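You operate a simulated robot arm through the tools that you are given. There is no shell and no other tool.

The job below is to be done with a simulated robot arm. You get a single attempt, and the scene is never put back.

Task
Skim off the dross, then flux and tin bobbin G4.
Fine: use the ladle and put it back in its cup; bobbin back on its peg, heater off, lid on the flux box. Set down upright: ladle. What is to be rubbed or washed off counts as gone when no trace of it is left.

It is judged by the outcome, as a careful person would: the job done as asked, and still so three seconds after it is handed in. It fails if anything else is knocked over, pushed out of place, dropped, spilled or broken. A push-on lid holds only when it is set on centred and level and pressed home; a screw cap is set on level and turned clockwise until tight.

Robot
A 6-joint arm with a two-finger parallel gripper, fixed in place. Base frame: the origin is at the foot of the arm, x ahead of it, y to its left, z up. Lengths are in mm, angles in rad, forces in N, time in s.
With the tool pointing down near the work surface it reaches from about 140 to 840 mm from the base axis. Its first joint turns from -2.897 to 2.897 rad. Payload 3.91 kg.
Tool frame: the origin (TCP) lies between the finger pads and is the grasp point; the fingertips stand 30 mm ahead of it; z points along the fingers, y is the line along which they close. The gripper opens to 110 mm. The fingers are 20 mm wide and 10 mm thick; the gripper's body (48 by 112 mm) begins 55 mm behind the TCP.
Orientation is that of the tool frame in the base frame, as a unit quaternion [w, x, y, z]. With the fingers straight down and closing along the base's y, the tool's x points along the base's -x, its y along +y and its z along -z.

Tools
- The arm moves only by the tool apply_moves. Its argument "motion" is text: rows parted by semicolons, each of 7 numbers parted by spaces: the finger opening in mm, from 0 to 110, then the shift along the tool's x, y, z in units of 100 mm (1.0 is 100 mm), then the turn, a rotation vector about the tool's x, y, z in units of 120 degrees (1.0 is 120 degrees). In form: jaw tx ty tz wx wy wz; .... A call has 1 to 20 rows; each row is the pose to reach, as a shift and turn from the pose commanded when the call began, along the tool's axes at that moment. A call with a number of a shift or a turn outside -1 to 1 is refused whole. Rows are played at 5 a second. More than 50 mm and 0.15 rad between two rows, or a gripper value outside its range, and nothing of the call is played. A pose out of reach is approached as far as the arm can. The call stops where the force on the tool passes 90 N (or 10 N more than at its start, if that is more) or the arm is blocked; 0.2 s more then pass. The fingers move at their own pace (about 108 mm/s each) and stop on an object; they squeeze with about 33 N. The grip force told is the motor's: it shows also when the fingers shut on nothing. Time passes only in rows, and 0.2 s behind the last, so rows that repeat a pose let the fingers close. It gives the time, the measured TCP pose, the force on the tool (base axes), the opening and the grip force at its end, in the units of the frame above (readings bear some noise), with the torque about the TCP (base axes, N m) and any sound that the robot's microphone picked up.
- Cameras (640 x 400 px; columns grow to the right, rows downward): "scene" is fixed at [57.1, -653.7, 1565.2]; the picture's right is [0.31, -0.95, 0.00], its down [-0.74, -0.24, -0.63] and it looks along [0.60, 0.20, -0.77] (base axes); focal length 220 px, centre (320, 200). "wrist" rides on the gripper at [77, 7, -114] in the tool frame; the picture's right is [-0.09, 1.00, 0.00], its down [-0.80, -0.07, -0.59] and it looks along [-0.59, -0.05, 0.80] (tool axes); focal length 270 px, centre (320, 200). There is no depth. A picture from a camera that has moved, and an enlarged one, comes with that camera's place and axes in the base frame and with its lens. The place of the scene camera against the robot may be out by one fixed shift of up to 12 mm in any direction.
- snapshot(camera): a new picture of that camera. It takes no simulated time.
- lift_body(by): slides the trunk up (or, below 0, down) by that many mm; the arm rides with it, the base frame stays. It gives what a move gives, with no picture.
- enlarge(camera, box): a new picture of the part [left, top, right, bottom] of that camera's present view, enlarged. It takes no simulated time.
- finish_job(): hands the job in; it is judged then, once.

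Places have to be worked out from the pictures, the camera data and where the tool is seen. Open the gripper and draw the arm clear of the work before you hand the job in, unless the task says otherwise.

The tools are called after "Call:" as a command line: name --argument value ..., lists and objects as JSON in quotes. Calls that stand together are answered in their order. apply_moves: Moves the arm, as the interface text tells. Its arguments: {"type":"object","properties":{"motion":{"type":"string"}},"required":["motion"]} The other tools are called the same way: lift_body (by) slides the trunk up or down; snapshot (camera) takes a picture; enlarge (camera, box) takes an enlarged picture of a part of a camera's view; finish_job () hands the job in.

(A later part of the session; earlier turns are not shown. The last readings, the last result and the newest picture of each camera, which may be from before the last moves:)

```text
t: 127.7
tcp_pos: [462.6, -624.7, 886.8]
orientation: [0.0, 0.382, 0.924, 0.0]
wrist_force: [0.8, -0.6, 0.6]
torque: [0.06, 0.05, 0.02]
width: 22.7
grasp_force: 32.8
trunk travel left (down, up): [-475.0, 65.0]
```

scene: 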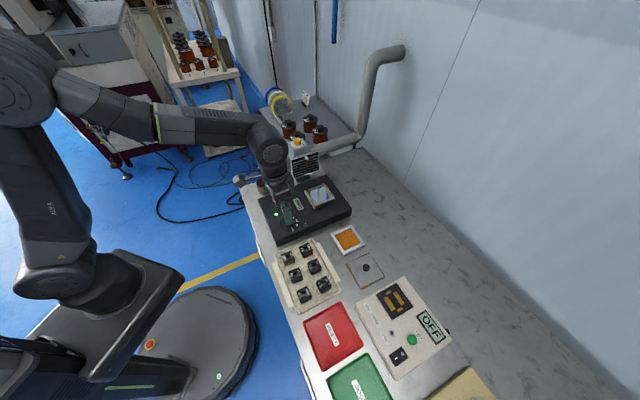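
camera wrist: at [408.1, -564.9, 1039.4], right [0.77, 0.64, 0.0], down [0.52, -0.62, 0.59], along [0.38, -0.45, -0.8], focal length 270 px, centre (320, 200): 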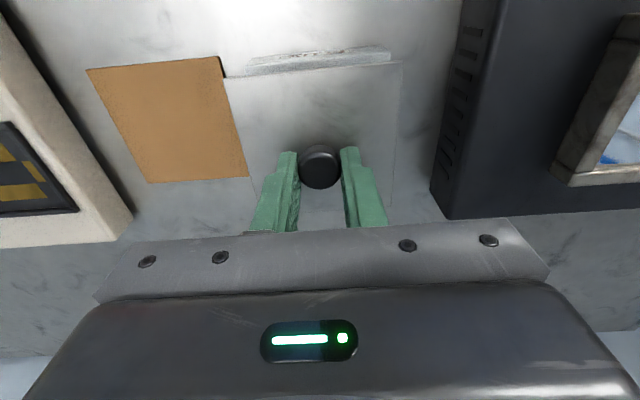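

Barely touching now. Pressing a further 2 mm while compensating for the drift toward the base.

Call:
apply_moves --motion "15 -0.002 0 0.01 0 0 0; 15 -0.005 -0.001 0.02 0 0 0; 15 -0.005 -0.001 0.02 0 0 0"

Call:
enlarge --camera "wrist" --box '[220, 50, 320, 120]'

Call:
enlarge --camera "wrist" --box '[310, 40, 410, 110]'

Call:
enlarge --camera "scene" --box '[356, 236, 376, 251]'

```text
t: 128.5
tcp_pos: [462.0, -624.0, 887.0]
orientation: [0.001, 0.382, 0.924, 0.0]
wrist_force: [-1.4, -0.2, 14.5]
torque: [0.44, 0.52, 0.02]
width: 22.5
grasp_force: 33.0
trunk travel left (down, up): [-475.0, 65.0]
```

```text
5.71 times, centred on (270, 85) of wrist
camera zoom: at [411.1, -564.4, 1001.8], right [0.77, 0.64, 0.0], down [0.52, -0.61, 0.6], along [0.38, -0.46, -0.8], focal length 1544 px, centre (606, 857)
```

zoom: 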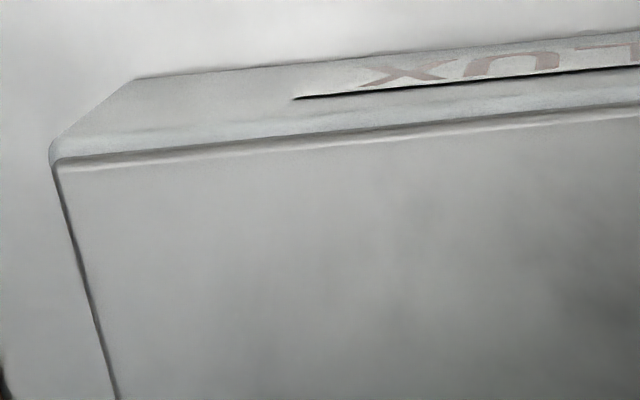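

```text
5.71 times, centred on (360, 75) of wrist
camera zoom: at [411.1, -564.4, 1001.8], right [0.77, 0.64, 0.0], down [0.52, -0.61, 0.6], along [0.38, -0.46, -0.8], focal length 1544 px, centre (91, 914)
```

zoom: 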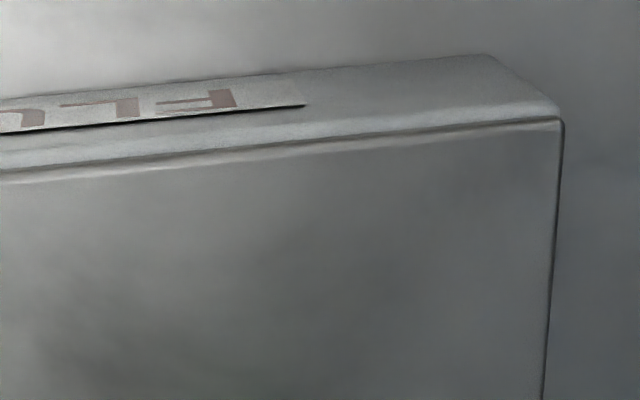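

```text
16.00 times, centred on (366, 244) of scene
camera zoom: at [57.1, -653.7, 1565.2], right [0.31, -0.95, 0.0], down [-0.74, -0.24, -0.63], along [0.6, 0.2, -0.77], focal length 3512 px, centre (-416, -496)
```

zoom: 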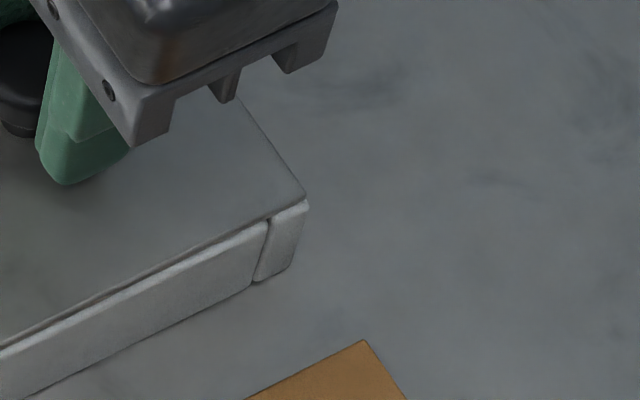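

The load sits on the near edge, so the grip holds the lid a hair out of level. I'll unload, open slightly so the plate lies flat, then re-grip lower with the fingertips close to the plate so I can press through the tips while holding the knob.

Call:
apply_moves --motion "15 0.005 0.001 -0.01 0 0 0; 15 0.005 0.001 -0.015 0 0 0; 24 0.005 0.001 -0.015 0 0 0; 30 0.005 0.001 -0.015 0 0 0; 38 0.005 0.001 -0.015 0 0 0; 38 0.005 0.001 -0.015 0 0 0"

Call:
enlarge --camera "wrist" --box '[220, 40, 420, 220]'

Call:
enlarge --camera "wrist" --box '[220, 50, 320, 120]'

Call:
enlarge --camera "scene" --box '[356, 236, 376, 251]'

```text
t: 129.9
tcp_pos: [463.2, -624.1, 886.5]
orientation: [0.0, 0.382, 0.924, 0.0]
wrist_force: [0.5, -0.6, 0.1]
torque: [0.01, 0.0, -0.01]
width: 37.9
grasp_force: 0.0
trunk travel left (down, up): [-475.0, 65.0]
```

```text
2.22 times, centred on (320, 130) of wrist
camera zoom: at [412.2, -564.2, 1000.9], right [0.77, 0.64, 0.0], down [0.52, -0.62, 0.59], along [0.38, -0.45, -0.8], focal length 601 px, centre (320, 356)
```

zoom: 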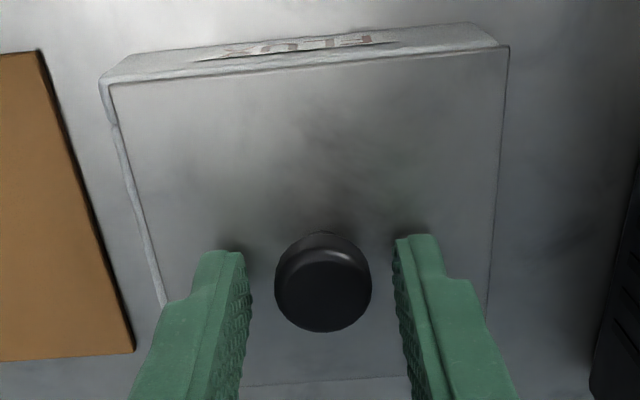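

```text
5.71 times, centred on (270, 85) of wrist
camera zoom: at [412.2, -564.2, 1000.9], right [0.77, 0.64, 0.0], down [0.52, -0.62, 0.59], along [0.38, -0.45, -0.8], focal length 1544 px, centre (606, 857)
```

zoom: 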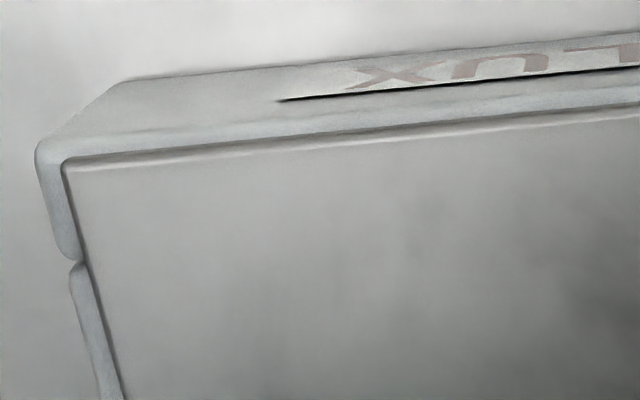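

```text
16.00 times, centred on (366, 244) of scene
camera zoom: at [57.1, -653.7, 1565.2], right [0.31, -0.95, 0.0], down [-0.74, -0.24, -0.63], along [0.6, 0.2, -0.77], focal length 3512 px, centre (-416, -496)
```

zoom: 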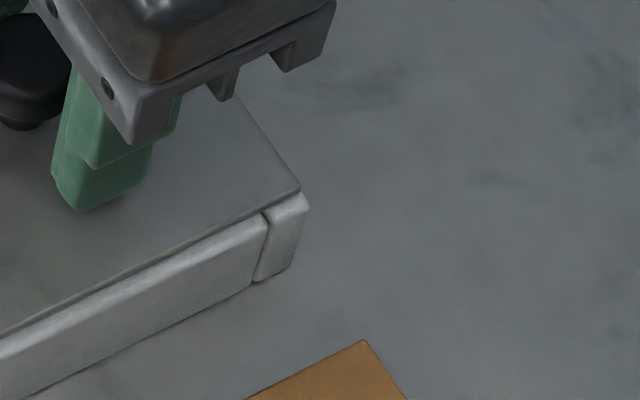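

Opening dragged the lid ~2 mm along +e1, but e2 is good now. I'll lower 5.5 mm so the tips are just over the plate and close again on the knob, which recentres e1.

Call:
apply_moves --motion "38 0 -0.003 0.02 0 0 0; 38 0 -0.003 0.04 0 0 0; 38 0 -0.003 0.055 0 0 0; 38 0 -0.003 0.055 0 0 0; 30 0 -0.003 0.055 0 0 0; 25 0 -0.003 0.055 0 0 0; 15 0 -0.003 0.055 0 0 0; 15 0 -0.003 0.055 0 0 0"

Call:
enlarge --camera "wrist" --box '[210, 40, 310, 110]'

Call:
enlarge --camera "wrist" --box '[320, 30, 420, 100]'

Call:
enlarge --camera "scene" --box '[356, 236, 376, 251]'

```text
t: 131.7
tcp_pos: [462.4, -622.2, 883.4]
orientation: [0.002, 0.382, 0.924, -0.001]
wrist_force: [5.4, 1.9, 22.8]
torque: [0.16, 0.05, 0.02]
width: 22.4
grasp_force: 33.0
trunk travel left (down, up): [-475.0, 65.0]
```

```text
5.71 times, centred on (260, 75) of wrist
camera zoom: at [411.6, -562.5, 997.6], right [0.76, 0.64, 0.0], down [0.52, -0.61, 0.6], along [0.39, -0.46, -0.8], focal length 1544 px, centre (663, 914)
```

zoom: 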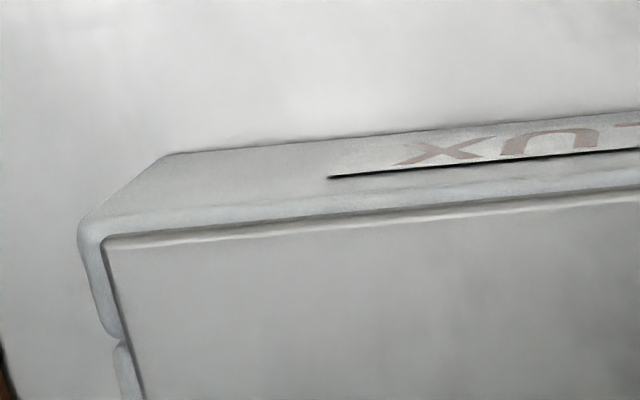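

```text
5.71 times, centred on (370, 65) of wrist
camera zoom: at [411.6, -562.5, 997.6], right [0.76, 0.64, 0.0], down [0.52, -0.61, 0.6], along [0.39, -0.46, -0.8], focal length 1544 px, centre (34, 971)
```

zoom: 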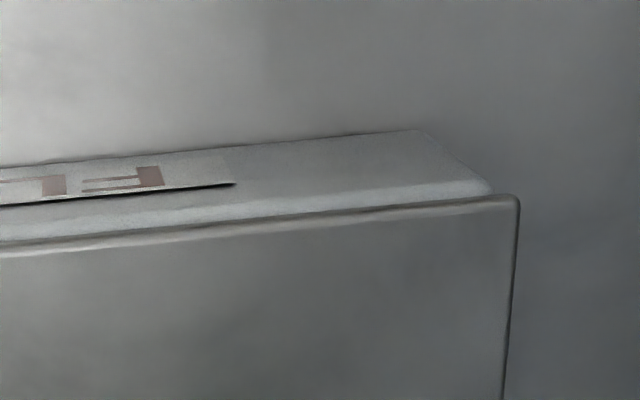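

```text
16.00 times, centred on (366, 244) of scene
camera zoom: at [57.1, -653.7, 1565.2], right [0.31, -0.95, 0.0], down [-0.74, -0.24, -0.63], along [0.6, 0.2, -0.77], focal length 3512 px, centre (-416, -496)
```

zoom: 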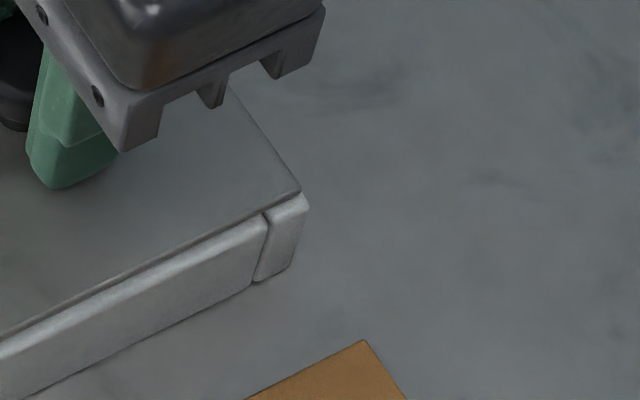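

Fingertips now bear on the plate (23 N). I'll zoom hard into the scene view at the lid/rim joint to see whether there's a gap.

Call:
enlarge --camera "scene" --box '[338, 248, 350, 256]'

Call:
enlarge --camera "scene" --box '[362, 240, 374, 248]'

Call:
enlarge --camera "scene" --box '[328, 228, 340, 236]'

```text
16.00 times, centred on (344, 252) of scene
camera zoom: at [57.1, -653.7, 1565.2], right [0.31, -0.95, 0.0], down [-0.74, -0.24, -0.63], along [0.6, 0.2, -0.77], focal length 3512 px, centre (-64, -632)
```

zoom: 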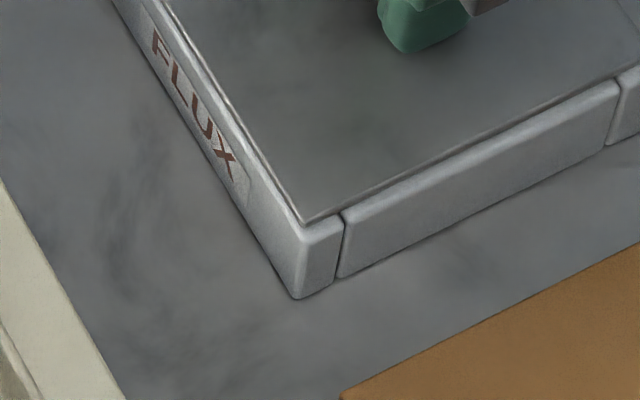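

```text
16.00 times, centred on (368, 244) of scene
camera zoom: at [57.1, -653.7, 1565.2], right [0.31, -0.95, 0.0], down [-0.74, -0.24, -0.63], along [0.6, 0.2, -0.77], focal length 3512 px, centre (-448, -504)
```

zoom: 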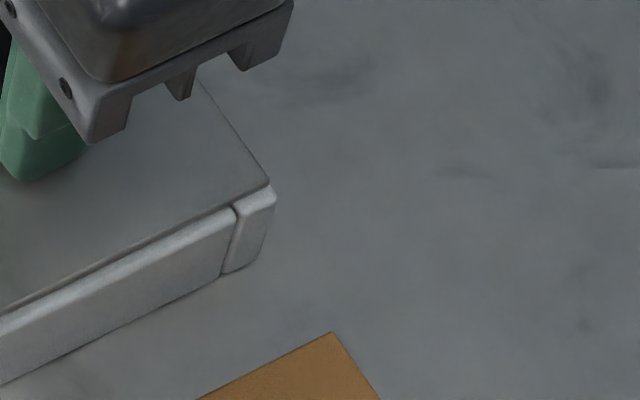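

```text
16.00 times, centred on (334, 232) of scene
camera zoom: at [57.1, -653.7, 1565.2], right [0.31, -0.95, 0.0], down [-0.74, -0.24, -0.63], along [0.6, 0.2, -0.77], focal length 3512 px, centre (96, -312)
```

zoom: 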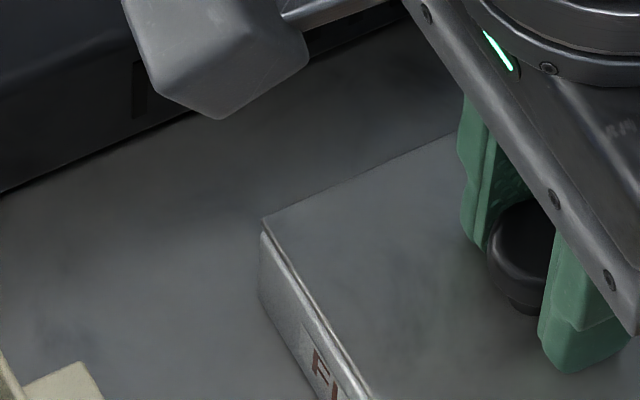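

The lid is centred in e2 but the press while closing pushed it 2.5 mm toward +e1. I'll lift slightly with the knob held to relieve the strain, and re-measure.

Call:
apply_moves --motion "15 0 0 -0.03 0 0 0; 15 0 0 -0.06 0 0 0; 15 0 0 -0.06 0 0 0"

Call:
enlarge --camera "wrist" --box '[210, 40, 310, 110]'

Call:
enlarge --camera "wrist" --box '[320, 30, 420, 100]'

Call:
enlarge --camera "scene" --box '[338, 236, 374, 258]'

```text
t: 132.5
tcp_pos: [462.5, -624.4, 885.2]
orientation: [0.0, 0.382, 0.924, 0.001]
wrist_force: [0.2, -1.1, -0.3]
torque: [0.02, 0.01, 0.01]
width: 22.6
grasp_force: 33.1
trunk travel left (down, up): [-475.0, 65.0]
```

```text
5.71 times, centred on (260, 75) of wrist
camera zoom: at [410.6, -565.0, 1000.6], right [0.77, 0.64, 0.0], down [0.52, -0.62, 0.59], along [0.38, -0.45, -0.81], focal length 1544 px, centre (663, 914)
```

zoom: 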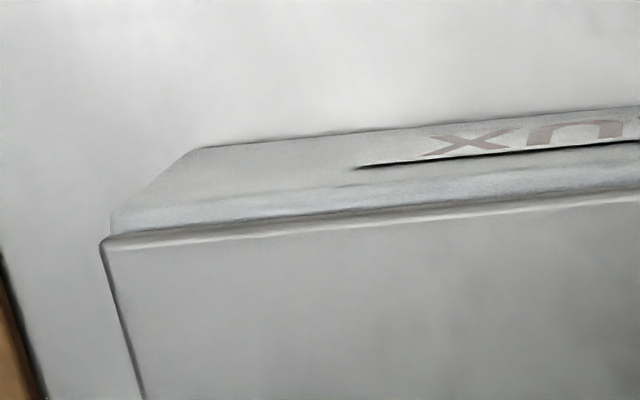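

```text
5.71 times, centred on (370, 65) of wrist
camera zoom: at [410.6, -565.0, 1000.6], right [0.77, 0.64, 0.0], down [0.52, -0.62, 0.59], along [0.38, -0.45, -0.81], focal length 1544 px, centre (34, 971)
```

zoom: 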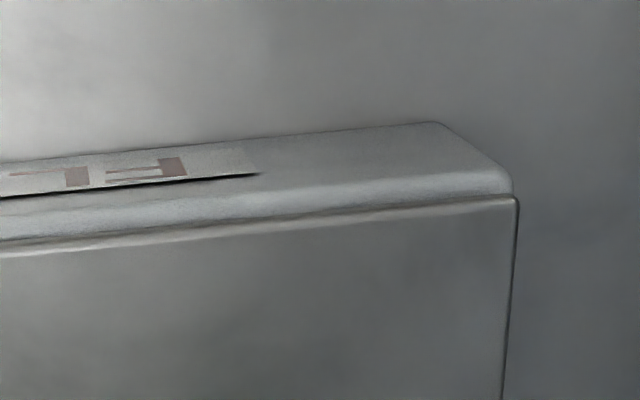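

```text
16.00 times, centred on (356, 247) of scene
camera zoom: at [57.1, -653.7, 1565.2], right [0.31, -0.95, 0.0], down [-0.74, -0.24, -0.63], along [0.6, 0.2, -0.77], focal length 3512 px, centre (-256, -552)
```

zoom: 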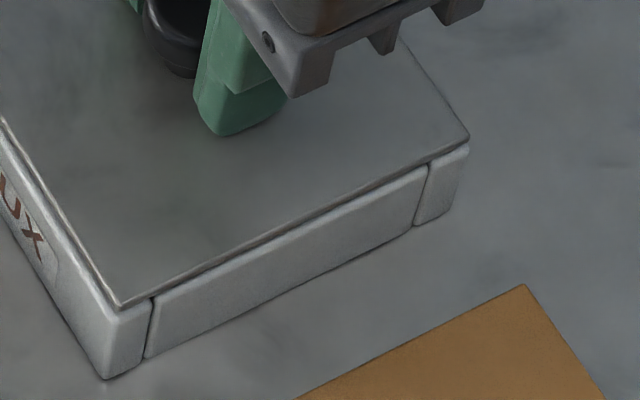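

Now it is centred within ~0.4 mm both ways, held by the knob with tips on the plate. Pressing down with drift compensation and watching.

Call:
apply_moves --motion "15 0 0.001 0.015 0 0 0; 15 0 0.001 0.03 0 0 0; 15 -0.005 0.001 0.045 0 0 0; 15 -0.01 0.001 0.06 0 0 0; 15 -0.01 0.001 0.06 0 0 0"

Call:
enlarge --camera "wrist" --box '[210, 40, 310, 110]'

Call:
enlarge --camera "wrist" --box '[320, 30, 420, 100]'

Call:
enlarge --camera "scene" --box '[338, 236, 374, 258]'

```text
t: 133.7
tcp_pos: [462.9, -624.0, 882.6]
orientation: [0.002, 0.382, 0.924, -0.001]
wrist_force: [-1.9, 1.2, 14.9]
torque: [0.37, 0.36, 0.0]
width: 22.3
grasp_force: 33.0
trunk travel left (down, up): [-475.0, 65.0]
```

```text
5.71 times, centred on (260, 75) of wrist
camera zoom: at [411.7, -564.4, 997.7], right [0.77, 0.64, 0.0], down [0.52, -0.61, 0.6], along [0.38, -0.46, -0.8], focal length 1544 px, centre (663, 914)
```

zoom: 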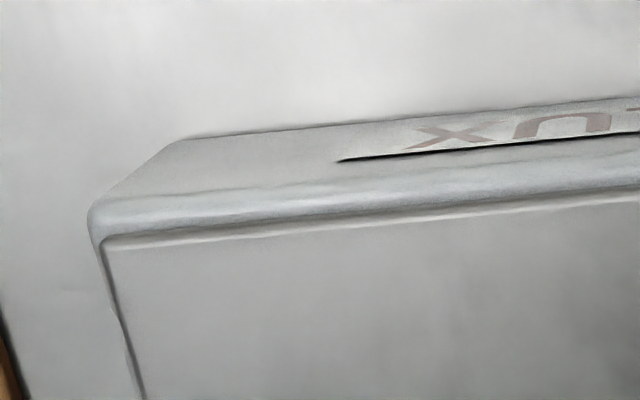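

```text
5.71 times, centred on (370, 65) of wrist
camera zoom: at [411.7, -564.4, 997.7], right [0.77, 0.64, 0.0], down [0.52, -0.61, 0.6], along [0.38, -0.46, -0.8], focal length 1544 px, centre (34, 971)
```

zoom: 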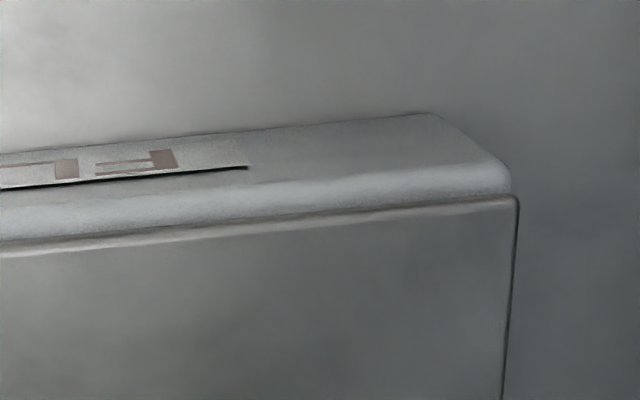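

```text
16.00 times, centred on (356, 247) of scene
camera zoom: at [57.1, -653.7, 1565.2], right [0.31, -0.95, 0.0], down [-0.74, -0.24, -0.63], along [0.6, 0.2, -0.77], focal length 3512 px, centre (-256, -552)
```

zoom: 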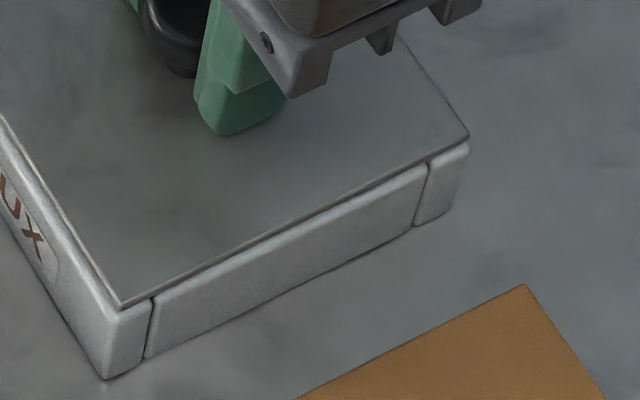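

Alignment still holds, but the load is biased to the near edge. I'll tilt the tool a fraction (0.5°) to bring the far side down and press further to ~35 N.

Call:
apply_moves --motion "15 0 0 0.005 0 0.002 0; 15 -0.003 0 0.015 0 0.004 0; 15 -0.008 0 0.03 0 0.004 0; 15 -0.01 0 0.035 0 0.004 0; 15 -0.01 0 0.035 0 0.004 0"

Call:
enlarge --camera "wrist" --box '[210, 40, 310, 110]'

Call:
enlarge --camera "wrist" --box '[320, 30, 420, 100]'

Call:
enlarge --camera "scene" --box '[338, 236, 374, 258]'

```text
t: 134.9
tcp_pos: [463.8, -624.5, 882.6]
orientation: [-0.001, 0.381, 0.924, -0.001]
wrist_force: [0.3, -0.8, 39.2]
torque: [0.08, 0.0, 0.04]
width: 22.9
grasp_force: 33.7
trunk travel left (down, up): [-475.0, 65.0]
```

```text
5.71 times, centred on (260, 75) of wrist
camera zoom: at [412.2, -564.8, 997.9], right [0.77, 0.64, 0.0], down [0.52, -0.62, 0.59], along [0.38, -0.46, -0.8], focal length 1544 px, centre (663, 914)
```

zoom: 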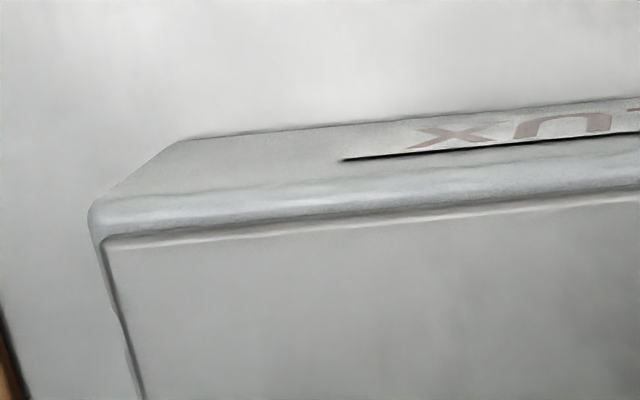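

```text
5.71 times, centred on (370, 65) of wrist
camera zoom: at [412.2, -564.8, 997.9], right [0.77, 0.64, 0.0], down [0.52, -0.62, 0.59], along [0.38, -0.46, -0.8], focal length 1544 px, centre (34, 971)
```

zoom: 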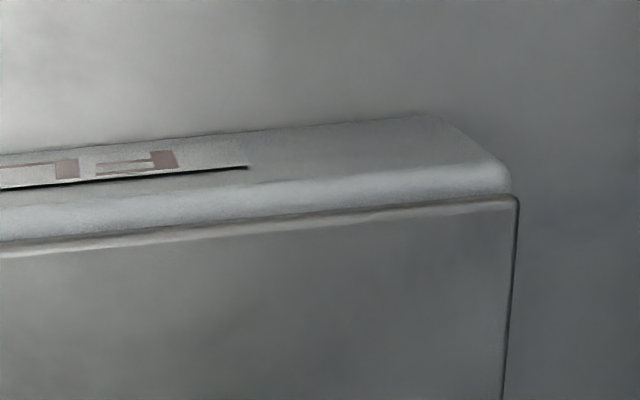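

```text
16.00 times, centred on (356, 247) of scene
camera zoom: at [57.1, -653.7, 1565.2], right [0.31, -0.95, 0.0], down [-0.74, -0.24, -0.63], along [0.6, 0.2, -0.77], focal length 3512 px, centre (-256, -552)
```

zoom: 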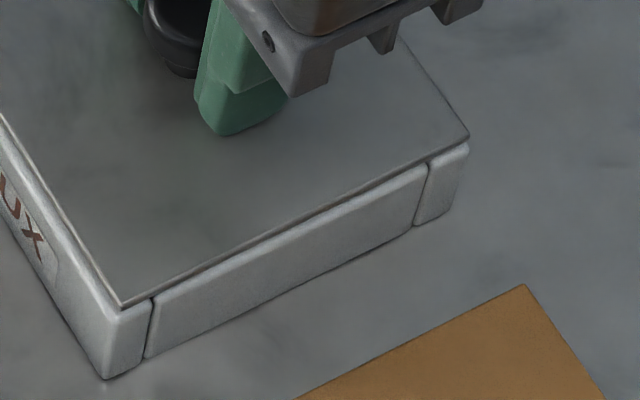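

39 N with almost no torque: the lid bears evenly. It is still ~0.8 mm off in e1 and e2, so I'll unload a bit, shift by that, and press again harder.

Call:
apply_moves --motion "15 0 0 -0.03 0 0 0; 15 0 0 -0.045 0 0 0; 15 0.007 -0.007 -0.045 0 0 0; 15 0.007 -0.007 -0.045 0 0 0; 15 0.007 -0.007 -0.02 0 0 0; 15 0.006 -0.007 0 0 0 0; 15 0.004 -0.007 0.015 0 0 0; 15 0.003 -0.007 0.03 0 0 0; 15 0.003 -0.007 0.03 0 0 0"

Call:
enlarge --camera "wrist" --box '[210, 40, 310, 110]'

Call:
enlarge --camera "wrist" --box '[320, 30, 420, 100]'

Call:
enlarge --camera "scene" --box '[338, 236, 374, 258]'

```text
t: 136.9
tcp_pos: [462.5, -624.3, 883.2]
orientation: [0.002, 0.381, 0.925, -0.001]
wrist_force: [4.9, 5.2, 51.0]
torque: [0.72, 0.34, 0.18]
width: 22.6
grasp_force: 33.1
trunk travel left (down, up): [-475.0, 65.0]
```

```text
5.71 times, centred on (260, 75) of wrist
camera zoom: at [411.6, -564.3, 997.4], right [0.76, 0.64, 0.0], down [0.52, -0.61, 0.6], along [0.38, -0.46, -0.8], focal length 1544 px, centre (663, 914)
```

zoom: 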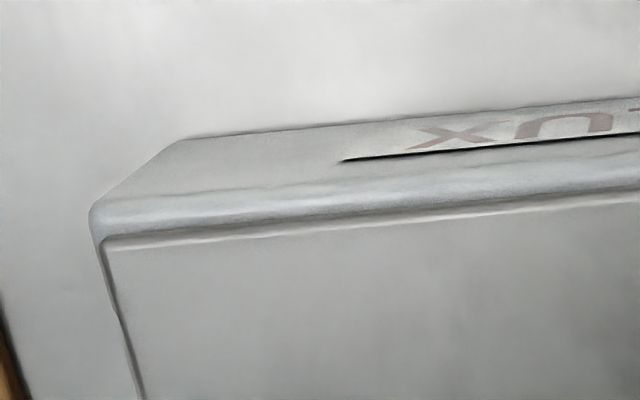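

```text
5.71 times, centred on (370, 65) of wrist
camera zoom: at [411.6, -564.3, 997.4], right [0.76, 0.64, 0.0], down [0.52, -0.61, 0.6], along [0.38, -0.46, -0.8], focal length 1544 px, centre (34, 971)
```

zoom: 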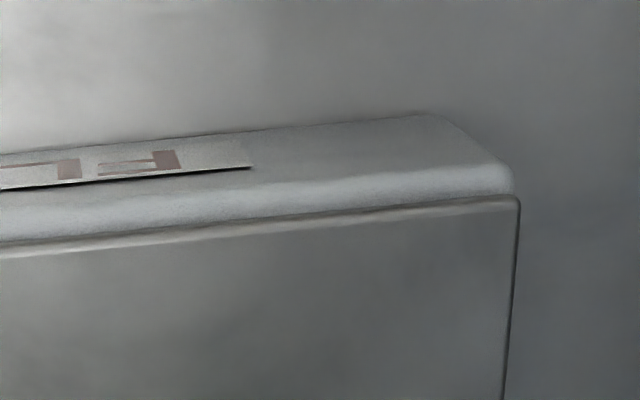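

```text
16.00 times, centred on (356, 247) of scene
camera zoom: at [57.1, -653.7, 1565.2], right [0.31, -0.95, 0.0], down [-0.74, -0.24, -0.63], along [0.6, 0.2, -0.77], focal length 3512 px, centre (-256, -552)
```

zoom: 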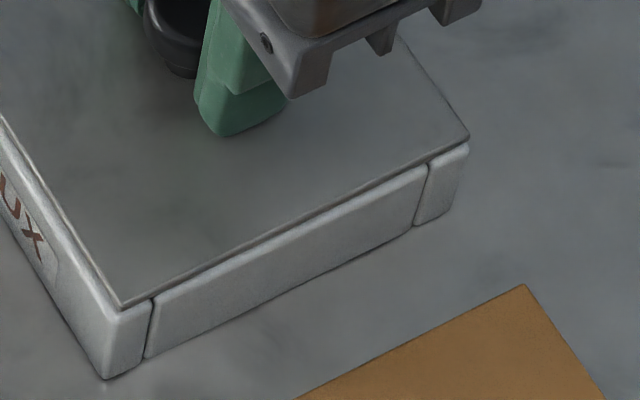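

The lid stayed put against the sideways nudge while loaded at 51 N. I'll unload fully and then pull up gently by ~1.5 mm to see whether it is now held on the box.

Call:
apply_moves --motion "15 0 0.003 -0.04 0 0 0; 15 0 0.006 -0.075 0 0 0; 15 0 0.006 -0.085 0 0 0; 15 0 0.006 -0.095 0 0 0; 15 0 0.006 -0.095 0 0 0"

Call:
enlarge --camera "wrist" --box '[210, 40, 310, 110]'

Call:
enlarge --camera "scene" --box '[338, 236, 374, 258]'

```text
t: 138.1
tcp_pos: [461.5, -625.9, 882.1]
orientation: [-0.004, 0.382, 0.924, 0.002]
wrist_force: [3.2, 1.1, 9.6]
torque: [-0.37, -0.31, 0.11]
width: 22.4
grasp_force: 33.2
trunk travel left (down, up): [-475.0, 65.0]
```

```text
5.71 times, centred on (260, 75) of wrist
camera zoom: at [412.2, -565.9, 998.9], right [0.77, 0.64, 0.0], down [0.52, -0.62, 0.59], along [0.38, -0.45, -0.81], focal length 1544 px, centre (663, 914)
```

zoom: 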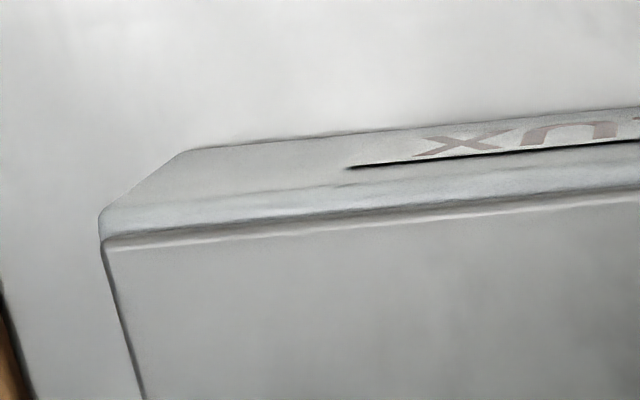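

```text
16.00 times, centred on (356, 247) of scene
camera zoom: at [57.1, -653.7, 1565.2], right [0.31, -0.95, 0.0], down [-0.74, -0.24, -0.63], along [0.6, 0.2, -0.77], focal length 3512 px, centre (-256, -552)
```

zoom: 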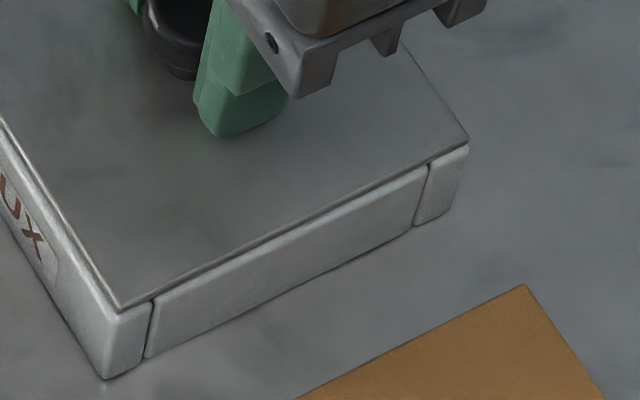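

The reading is ambiguous: 10 N now at the far edge due to the small tilt. I'll remove the tilt and raise 3 mm more to see if the lid comes up with the gripper or is held.

Call:
apply_moves --motion "15 0 0 -0.01 0 -0.002 0; 15 0 0 -0.025 0 -0.004 0; 15 0 0 -0.03 0 -0.004 0; 15 0 0 -0.03 0 -0.004 0"

Call:
enlarge --camera "wrist" --box '[210, 40, 310, 110]'

Call:
enlarge --camera "wrist" --box '[320, 30, 420, 100]'

Call:
enlarge --camera "scene" --box '[338, 236, 374, 258]'

```text
t: 139.1
tcp_pos: [464.2, -624.4, 887.1]
orientation: [0.0, 0.382, 0.924, 0.0]
wrist_force: [0.5, -0.3, -1.0]
torque: [0.04, -0.02, 0.0]
width: 22.5
grasp_force: 33.0
trunk travel left (down, up): [-475.0, 65.0]
```

```text
5.71 times, centred on (260, 75) of wrist
camera zoom: at [412.3, -565.8, 1001.2], right [0.77, 0.64, 0.0], down [0.52, -0.62, 0.59], along [0.38, -0.45, -0.8], focal length 1544 px, centre (663, 914)
```

zoom: 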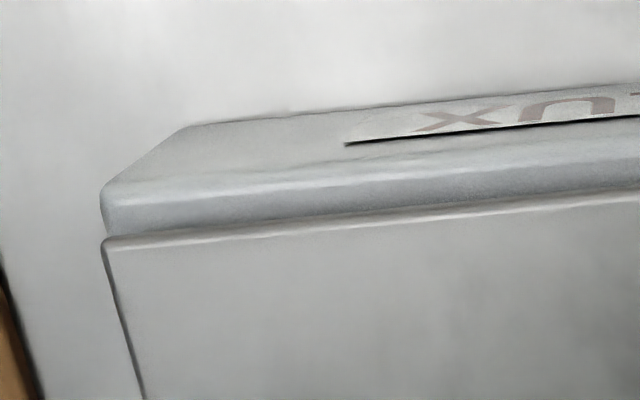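

```text
5.71 times, centred on (370, 65) of wrist
camera zoom: at [412.3, -565.8, 1001.2], right [0.77, 0.64, 0.0], down [0.52, -0.62, 0.59], along [0.38, -0.45, -0.8], focal length 1544 px, centre (34, 971)
```

zoom: 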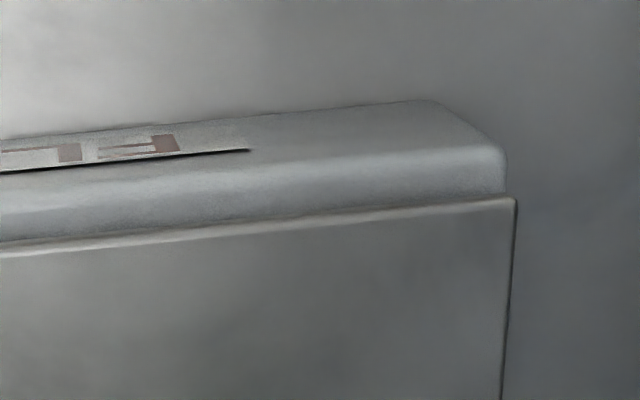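

```text
16.00 times, centred on (356, 247) of scene
camera zoom: at [57.1, -653.7, 1565.2], right [0.31, -0.95, 0.0], down [-0.74, -0.24, -0.63], along [0.6, 0.2, -0.77], focal length 3512 px, centre (-256, -552)
```

zoom: 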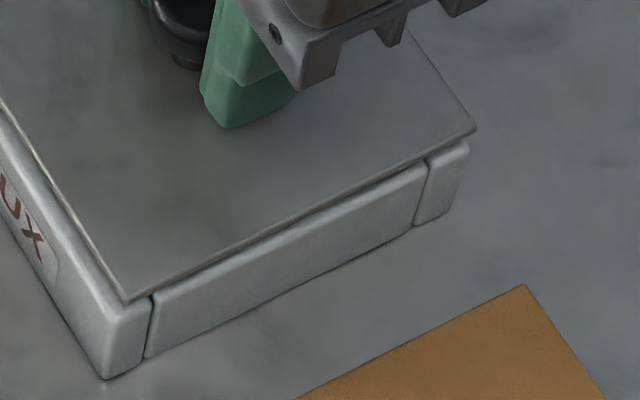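

The lid lifts with the gripper, so it was not yet held; I estimate it was about 1 mm off in each direction when pressed. Recentring in the air: 2.2 mm back along −e2 and 0.9 mm along −e1, then touching down.

Call:
apply_moves --motion "15 0.01 -0.005 0 0 0 0; 15 0.022 -0.009 0 0 0 0; 15 0.022 -0.009 0.015 0 0.002 0; 15 0.022 -0.009 0.028 0 0.003 0; 15 0.022 -0.009 0.028 0 0.003 0"

Call:
enlarge --camera "wrist" --box '[210, 40, 310, 110]'

Call:
enlarge --camera "wrist" --box '[320, 30, 420, 100]'

Call:
enlarge --camera "scene" --box '[338, 236, 374, 258]'

```text
t: 140.3
tcp_pos: [461.3, -624.8, 882.7]
orientation: [-0.003, 0.382, 0.924, 0.001]
wrist_force: [0.5, -0.4, -0.7]
torque: [-0.03, 0.03, 0.05]
width: 22.8
grasp_force: 32.8
trunk travel left (down, up): [-475.0, 65.0]
```

```text
5.71 times, centred on (260, 75) of wrist
camera zoom: at [411.1, -565.5, 998.7], right [0.77, 0.64, 0.0], down [0.52, -0.62, 0.59], along [0.38, -0.45, -0.81], focal length 1544 px, centre (663, 914)
```

zoom: 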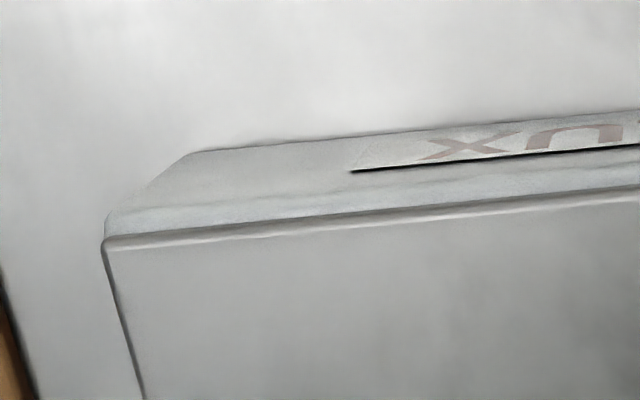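

```text
5.71 times, centred on (370, 65) of wrist
camera zoom: at [411.1, -565.5, 998.7], right [0.77, 0.64, 0.0], down [0.52, -0.62, 0.59], along [0.38, -0.45, -0.81], focal length 1544 px, centre (34, 971)
```

zoom: 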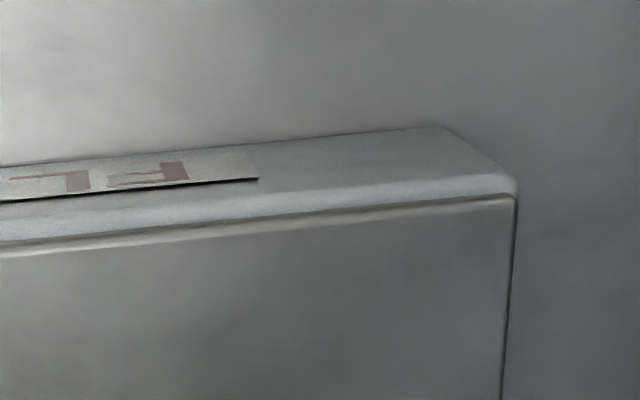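

```text
16.00 times, centred on (356, 247) of scene
camera zoom: at [57.1, -653.7, 1565.2], right [0.31, -0.95, 0.0], down [-0.74, -0.24, -0.63], along [0.6, 0.2, -0.77], focal length 3512 px, centre (-256, -552)
```

zoom: 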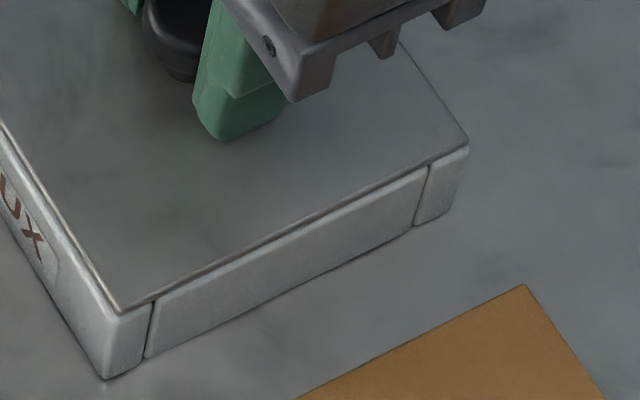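

Unloaded at touch-down: e1 is within ~0.3 mm; e2 about +0.6 mm. I'll shift 0.5 mm back and press in steps with gentler compensation, up to ~40 N.

Call:
apply_moves --motion "15 0.005 0.001 0 0 0 0; 15 0.005 0.001 0.012 0 0 0; 15 0.001 0.001 0.03 0 0 0; 15 -0.004 0.001 0.05 0 0 0; 15 -0.007 0.001 0.065 0 0 0; 15 -0.007 0.001 0.065 0 0 0"

Call:
enlarge --camera "wrist" --box '[210, 40, 310, 110]'

Call:
enlarge --camera "wrist" --box '[320, 30, 420, 100]'

Call:
enlarge --camera "scene" --box '[338, 236, 374, 258]'

```text
t: 141.7
tcp_pos: [461.3, -624.6, 883.2]
orientation: [0.0, 0.382, 0.924, -0.002]
wrist_force: [-2.1, 2.0, 37.4]
torque: [0.64, 0.64, 0.06]
width: 22.6
grasp_force: 33.2
trunk travel left (down, up): [-475.0, 65.0]
```

```text
5.71 times, centred on (260, 75) of wrist
camera zoom: at [409.7, -564.7, 997.7], right [0.77, 0.64, 0.0], down [0.52, -0.61, 0.6], along [0.38, -0.46, -0.8], focal length 1544 px, centre (663, 914)
```

zoom: 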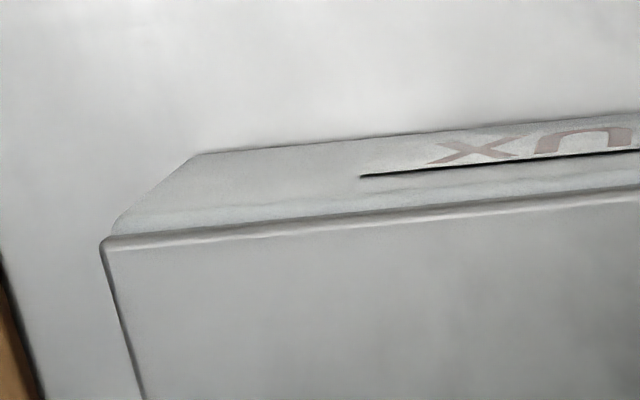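

```text
5.71 times, centred on (370, 65) of wrist
camera zoom: at [409.7, -564.7, 997.7], right [0.77, 0.64, 0.0], down [0.52, -0.61, 0.6], along [0.38, -0.46, -0.8], focal length 1544 px, centre (34, 971)
```

zoom: 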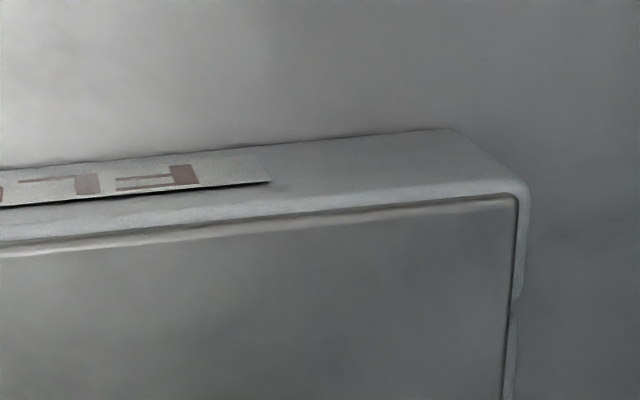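

```text
16.00 times, centred on (356, 247) of scene
camera zoom: at [57.1, -653.7, 1565.2], right [0.31, -0.95, 0.0], down [-0.74, -0.24, -0.63], along [0.6, 0.2, -0.77], focal length 3512 px, centre (-256, -552)
```

zoom: 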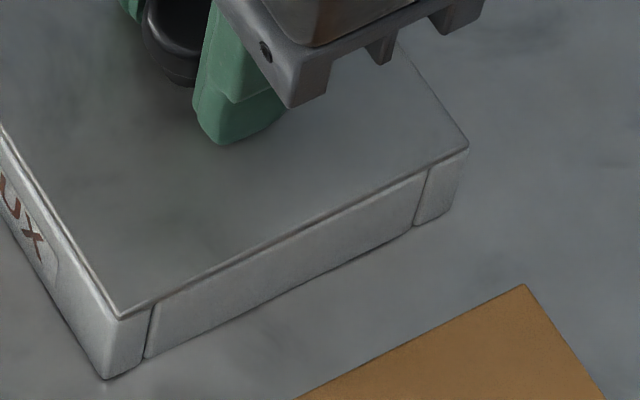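

Under load the lid crept ~0.9 mm toward −e1, while e2 is now nearly perfect. I'll unload, shift +0.9 mm in e1, and press again.

Call:
apply_moves --motion "15 0.006 0 -0.03 0 0 0; 15 0.012 0.004 -0.06 0 0 0; 15 0.012 0.009 -0.072 0 0 0; 15 0.012 0.009 -0.072 0 0 0; 15 0.012 0.009 -0.055 0 0 0; 15 0.008 0.009 -0.035 0 0.001 0; 15 0.004 0.009 -0.018 0 0.002 0; 15 0 0.009 0 0 0.002 0; 15 0 0.009 0 0 0.002 0"

Call:
enlarge --camera "wrist" --box '[210, 40, 310, 110]'

Call:
enlarge --camera "wrist" --box '[320, 30, 420, 100]'

Call:
enlarge --camera "scene" --box '[338, 236, 374, 258]'

```text
t: 143.7
tcp_pos: [460.5, -622.2, 882.1]
orientation: [-0.002, 0.382, 0.924, 0.0]
wrist_force: [-6.5, 5.6, 37.0]
torque: [0.23, 0.13, 0.05]
width: 22.7
grasp_force: 33.3
trunk travel left (down, up): [-475.0, 65.0]
```

```text
5.71 times, centred on (260, 75) of wrist
camera zoom: at [410.3, -563.4, 998.1], right [0.77, 0.64, 0.0], down [0.52, -0.62, 0.59], along [0.38, -0.45, -0.81], focal length 1544 px, centre (663, 914)
```

zoom: 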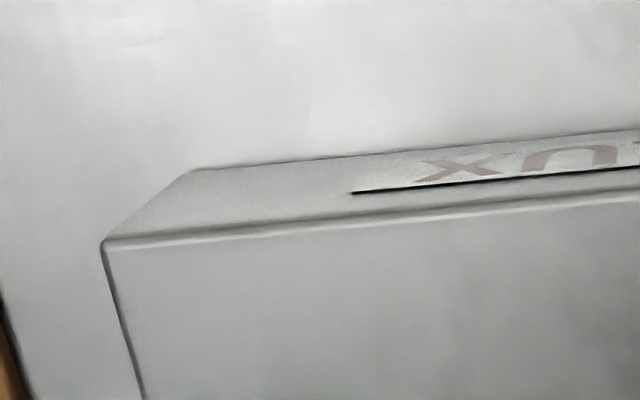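

```text
5.71 times, centred on (370, 65) of wrist
camera zoom: at [410.3, -563.4, 998.1], right [0.77, 0.64, 0.0], down [0.52, -0.62, 0.59], along [0.38, -0.45, -0.81], focal length 1544 px, centre (34, 971)
```

zoom: 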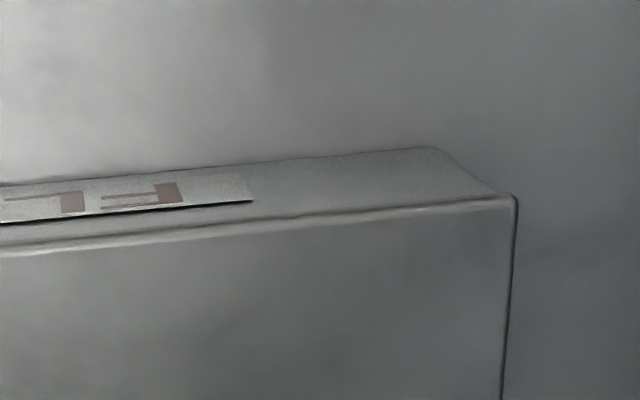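

```text
16.00 times, centred on (356, 247) of scene
camera zoom: at [57.1, -653.7, 1565.2], right [0.31, -0.95, 0.0], down [-0.74, -0.24, -0.63], along [0.6, 0.2, -0.77], focal length 3512 px, centre (-256, -552)
```

zoom: 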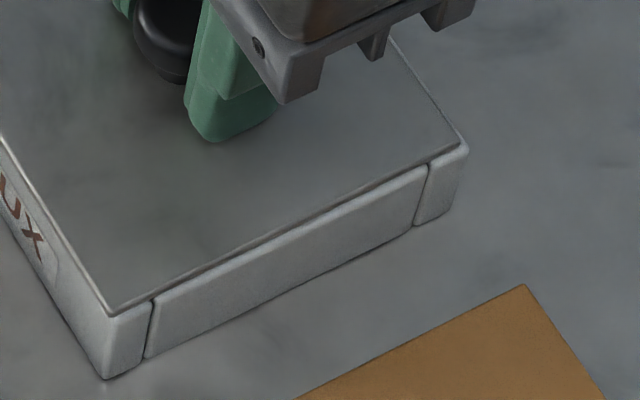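

That shifted e2 too far back (about −1.5 mm) and e1 to about +0.6. I'll unload to light contact, shift +1.5 mm in e2 and −0.5 mm in e1, and check before pressing.

Call:
apply_moves --motion "15 0 0 -0.03 0 0 0; 15 0 0 -0.055 0 0 0; 15 -0.008 -0.003 -0.06 0 0 0; 15 -0.015 -0.006 -0.06 0 0 0; 15 -0.015 -0.006 -0.052 0 0 0; 15 -0.015 -0.006 -0.052 0 0 0"

Call:
enlarge --camera "wrist" --box '[210, 40, 310, 110]'

Call:
enlarge --camera "wrist" --box '[320, 30, 420, 100]'

Call:
enlarge --camera "scene" --box '[338, 236, 374, 258]'

```text
t: 145.1
tcp_pos: [463.7, -624.8, 882.9]
orientation: [-0.004, 0.382, 0.924, 0.001]
wrist_force: [0.0, 3.3, 9.4]
torque: [-0.22, -0.24, 0.07]
width: 22.6
grasp_force: 32.6
trunk travel left (down, up): [-475.0, 65.0]
```

```text
5.71 times, centred on (260, 75) of wrist
camera zoom: at [412.5, -566.2, 998.7], right [0.77, 0.64, 0.0], down [0.52, -0.62, 0.59], along [0.38, -0.45, -0.81], focal length 1544 px, centre (663, 914)
```

zoom: 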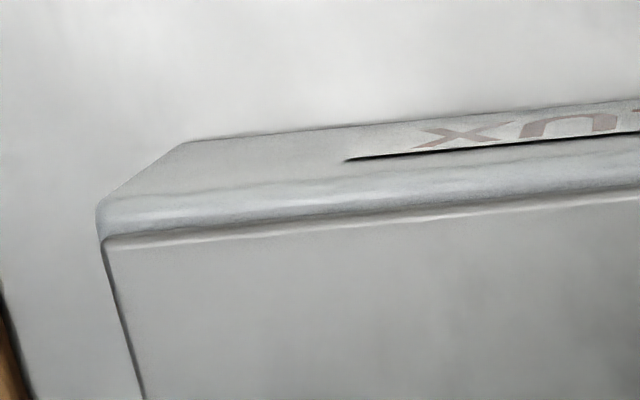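

```text
5.71 times, centred on (370, 65) of wrist
camera zoom: at [412.5, -566.2, 998.7], right [0.77, 0.64, 0.0], down [0.52, -0.62, 0.59], along [0.38, -0.45, -0.81], focal length 1544 px, centre (34, 971)
```

zoom: 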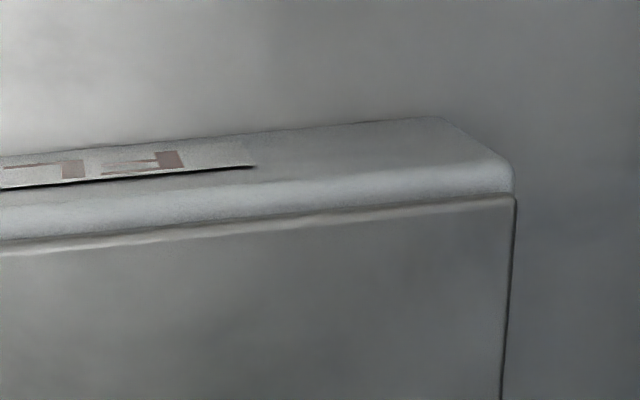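

```text
16.00 times, centred on (356, 247) of scene
camera zoom: at [57.1, -653.7, 1565.2], right [0.31, -0.95, 0.0], down [-0.74, -0.24, -0.63], along [0.6, 0.2, -0.77], focal length 3512 px, centre (-256, -552)
```

zoom: 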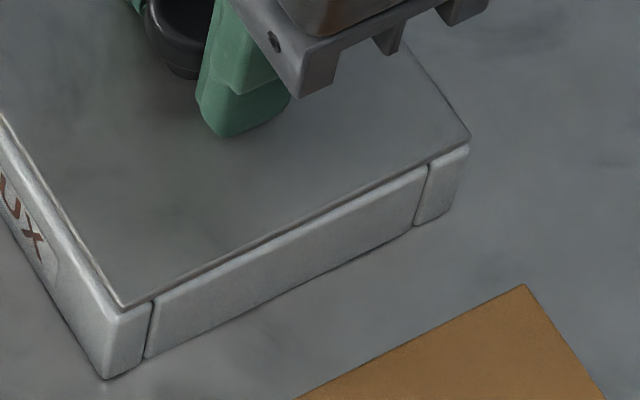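

At light contact the lid is about +1.2 mm in e2 and +0.5 mm in e1. I'll raise a hair, correct by that amount, and touch down again.

Call:
apply_moves --motion "15 0 0 -0.015 0 -0.001 0; 15 0.006 -0.003 -0.018 0 -0.001 0; 15 0.012 -0.005 -0.018 0 -0.001 0; 15 0.012 -0.005 -0.01 0 -0.001 0; 15 0.012 -0.005 -0.01 0 -0.001 0"

Call:
enlarge --camera "wrist" --box '[210, 40, 310, 110]'

Call:
enlarge --camera "wrist" --box '[320, 30, 420, 100]'

Call:
enlarge --camera "scene" --box '[338, 236, 374, 258]'

```text
t: 146.3
tcp_pos: [463.1, -624.0, 883.0]
orientation: [-0.003, 0.381, 0.925, 0.001]
wrist_force: [0.2, 0.1, -0.8]
torque: [-0.01, 0.02, -0.02]
width: 22.3
grasp_force: 32.5
trunk travel left (down, up): [-475.0, 65.0]
```

```text
5.71 times, centred on (260, 75) of wrist
camera zoom: at [412.3, -566.2, 998.7], right [0.77, 0.64, 0.0], down [0.52, -0.62, 0.59], along [0.38, -0.45, -0.81], focal length 1544 px, centre (663, 914)
```

zoom: 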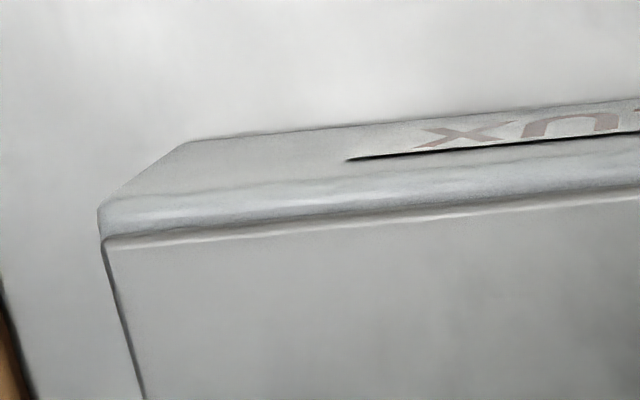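

```text
5.71 times, centred on (370, 65) of wrist
camera zoom: at [412.3, -566.2, 998.7], right [0.77, 0.64, 0.0], down [0.52, -0.62, 0.59], along [0.38, -0.45, -0.81], focal length 1544 px, centre (34, 971)
```

zoom: 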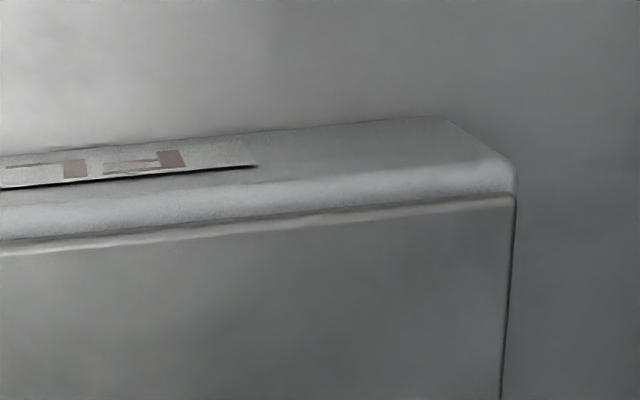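

```text
16.00 times, centred on (356, 247) of scene
camera zoom: at [57.1, -653.7, 1565.2], right [0.31, -0.95, 0.0], down [-0.74, -0.24, -0.63], along [0.6, 0.2, -0.77], focal length 3512 px, centre (-256, -552)
```

zoom: 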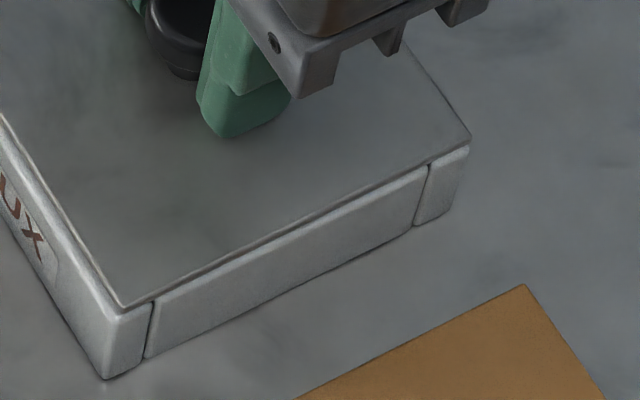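

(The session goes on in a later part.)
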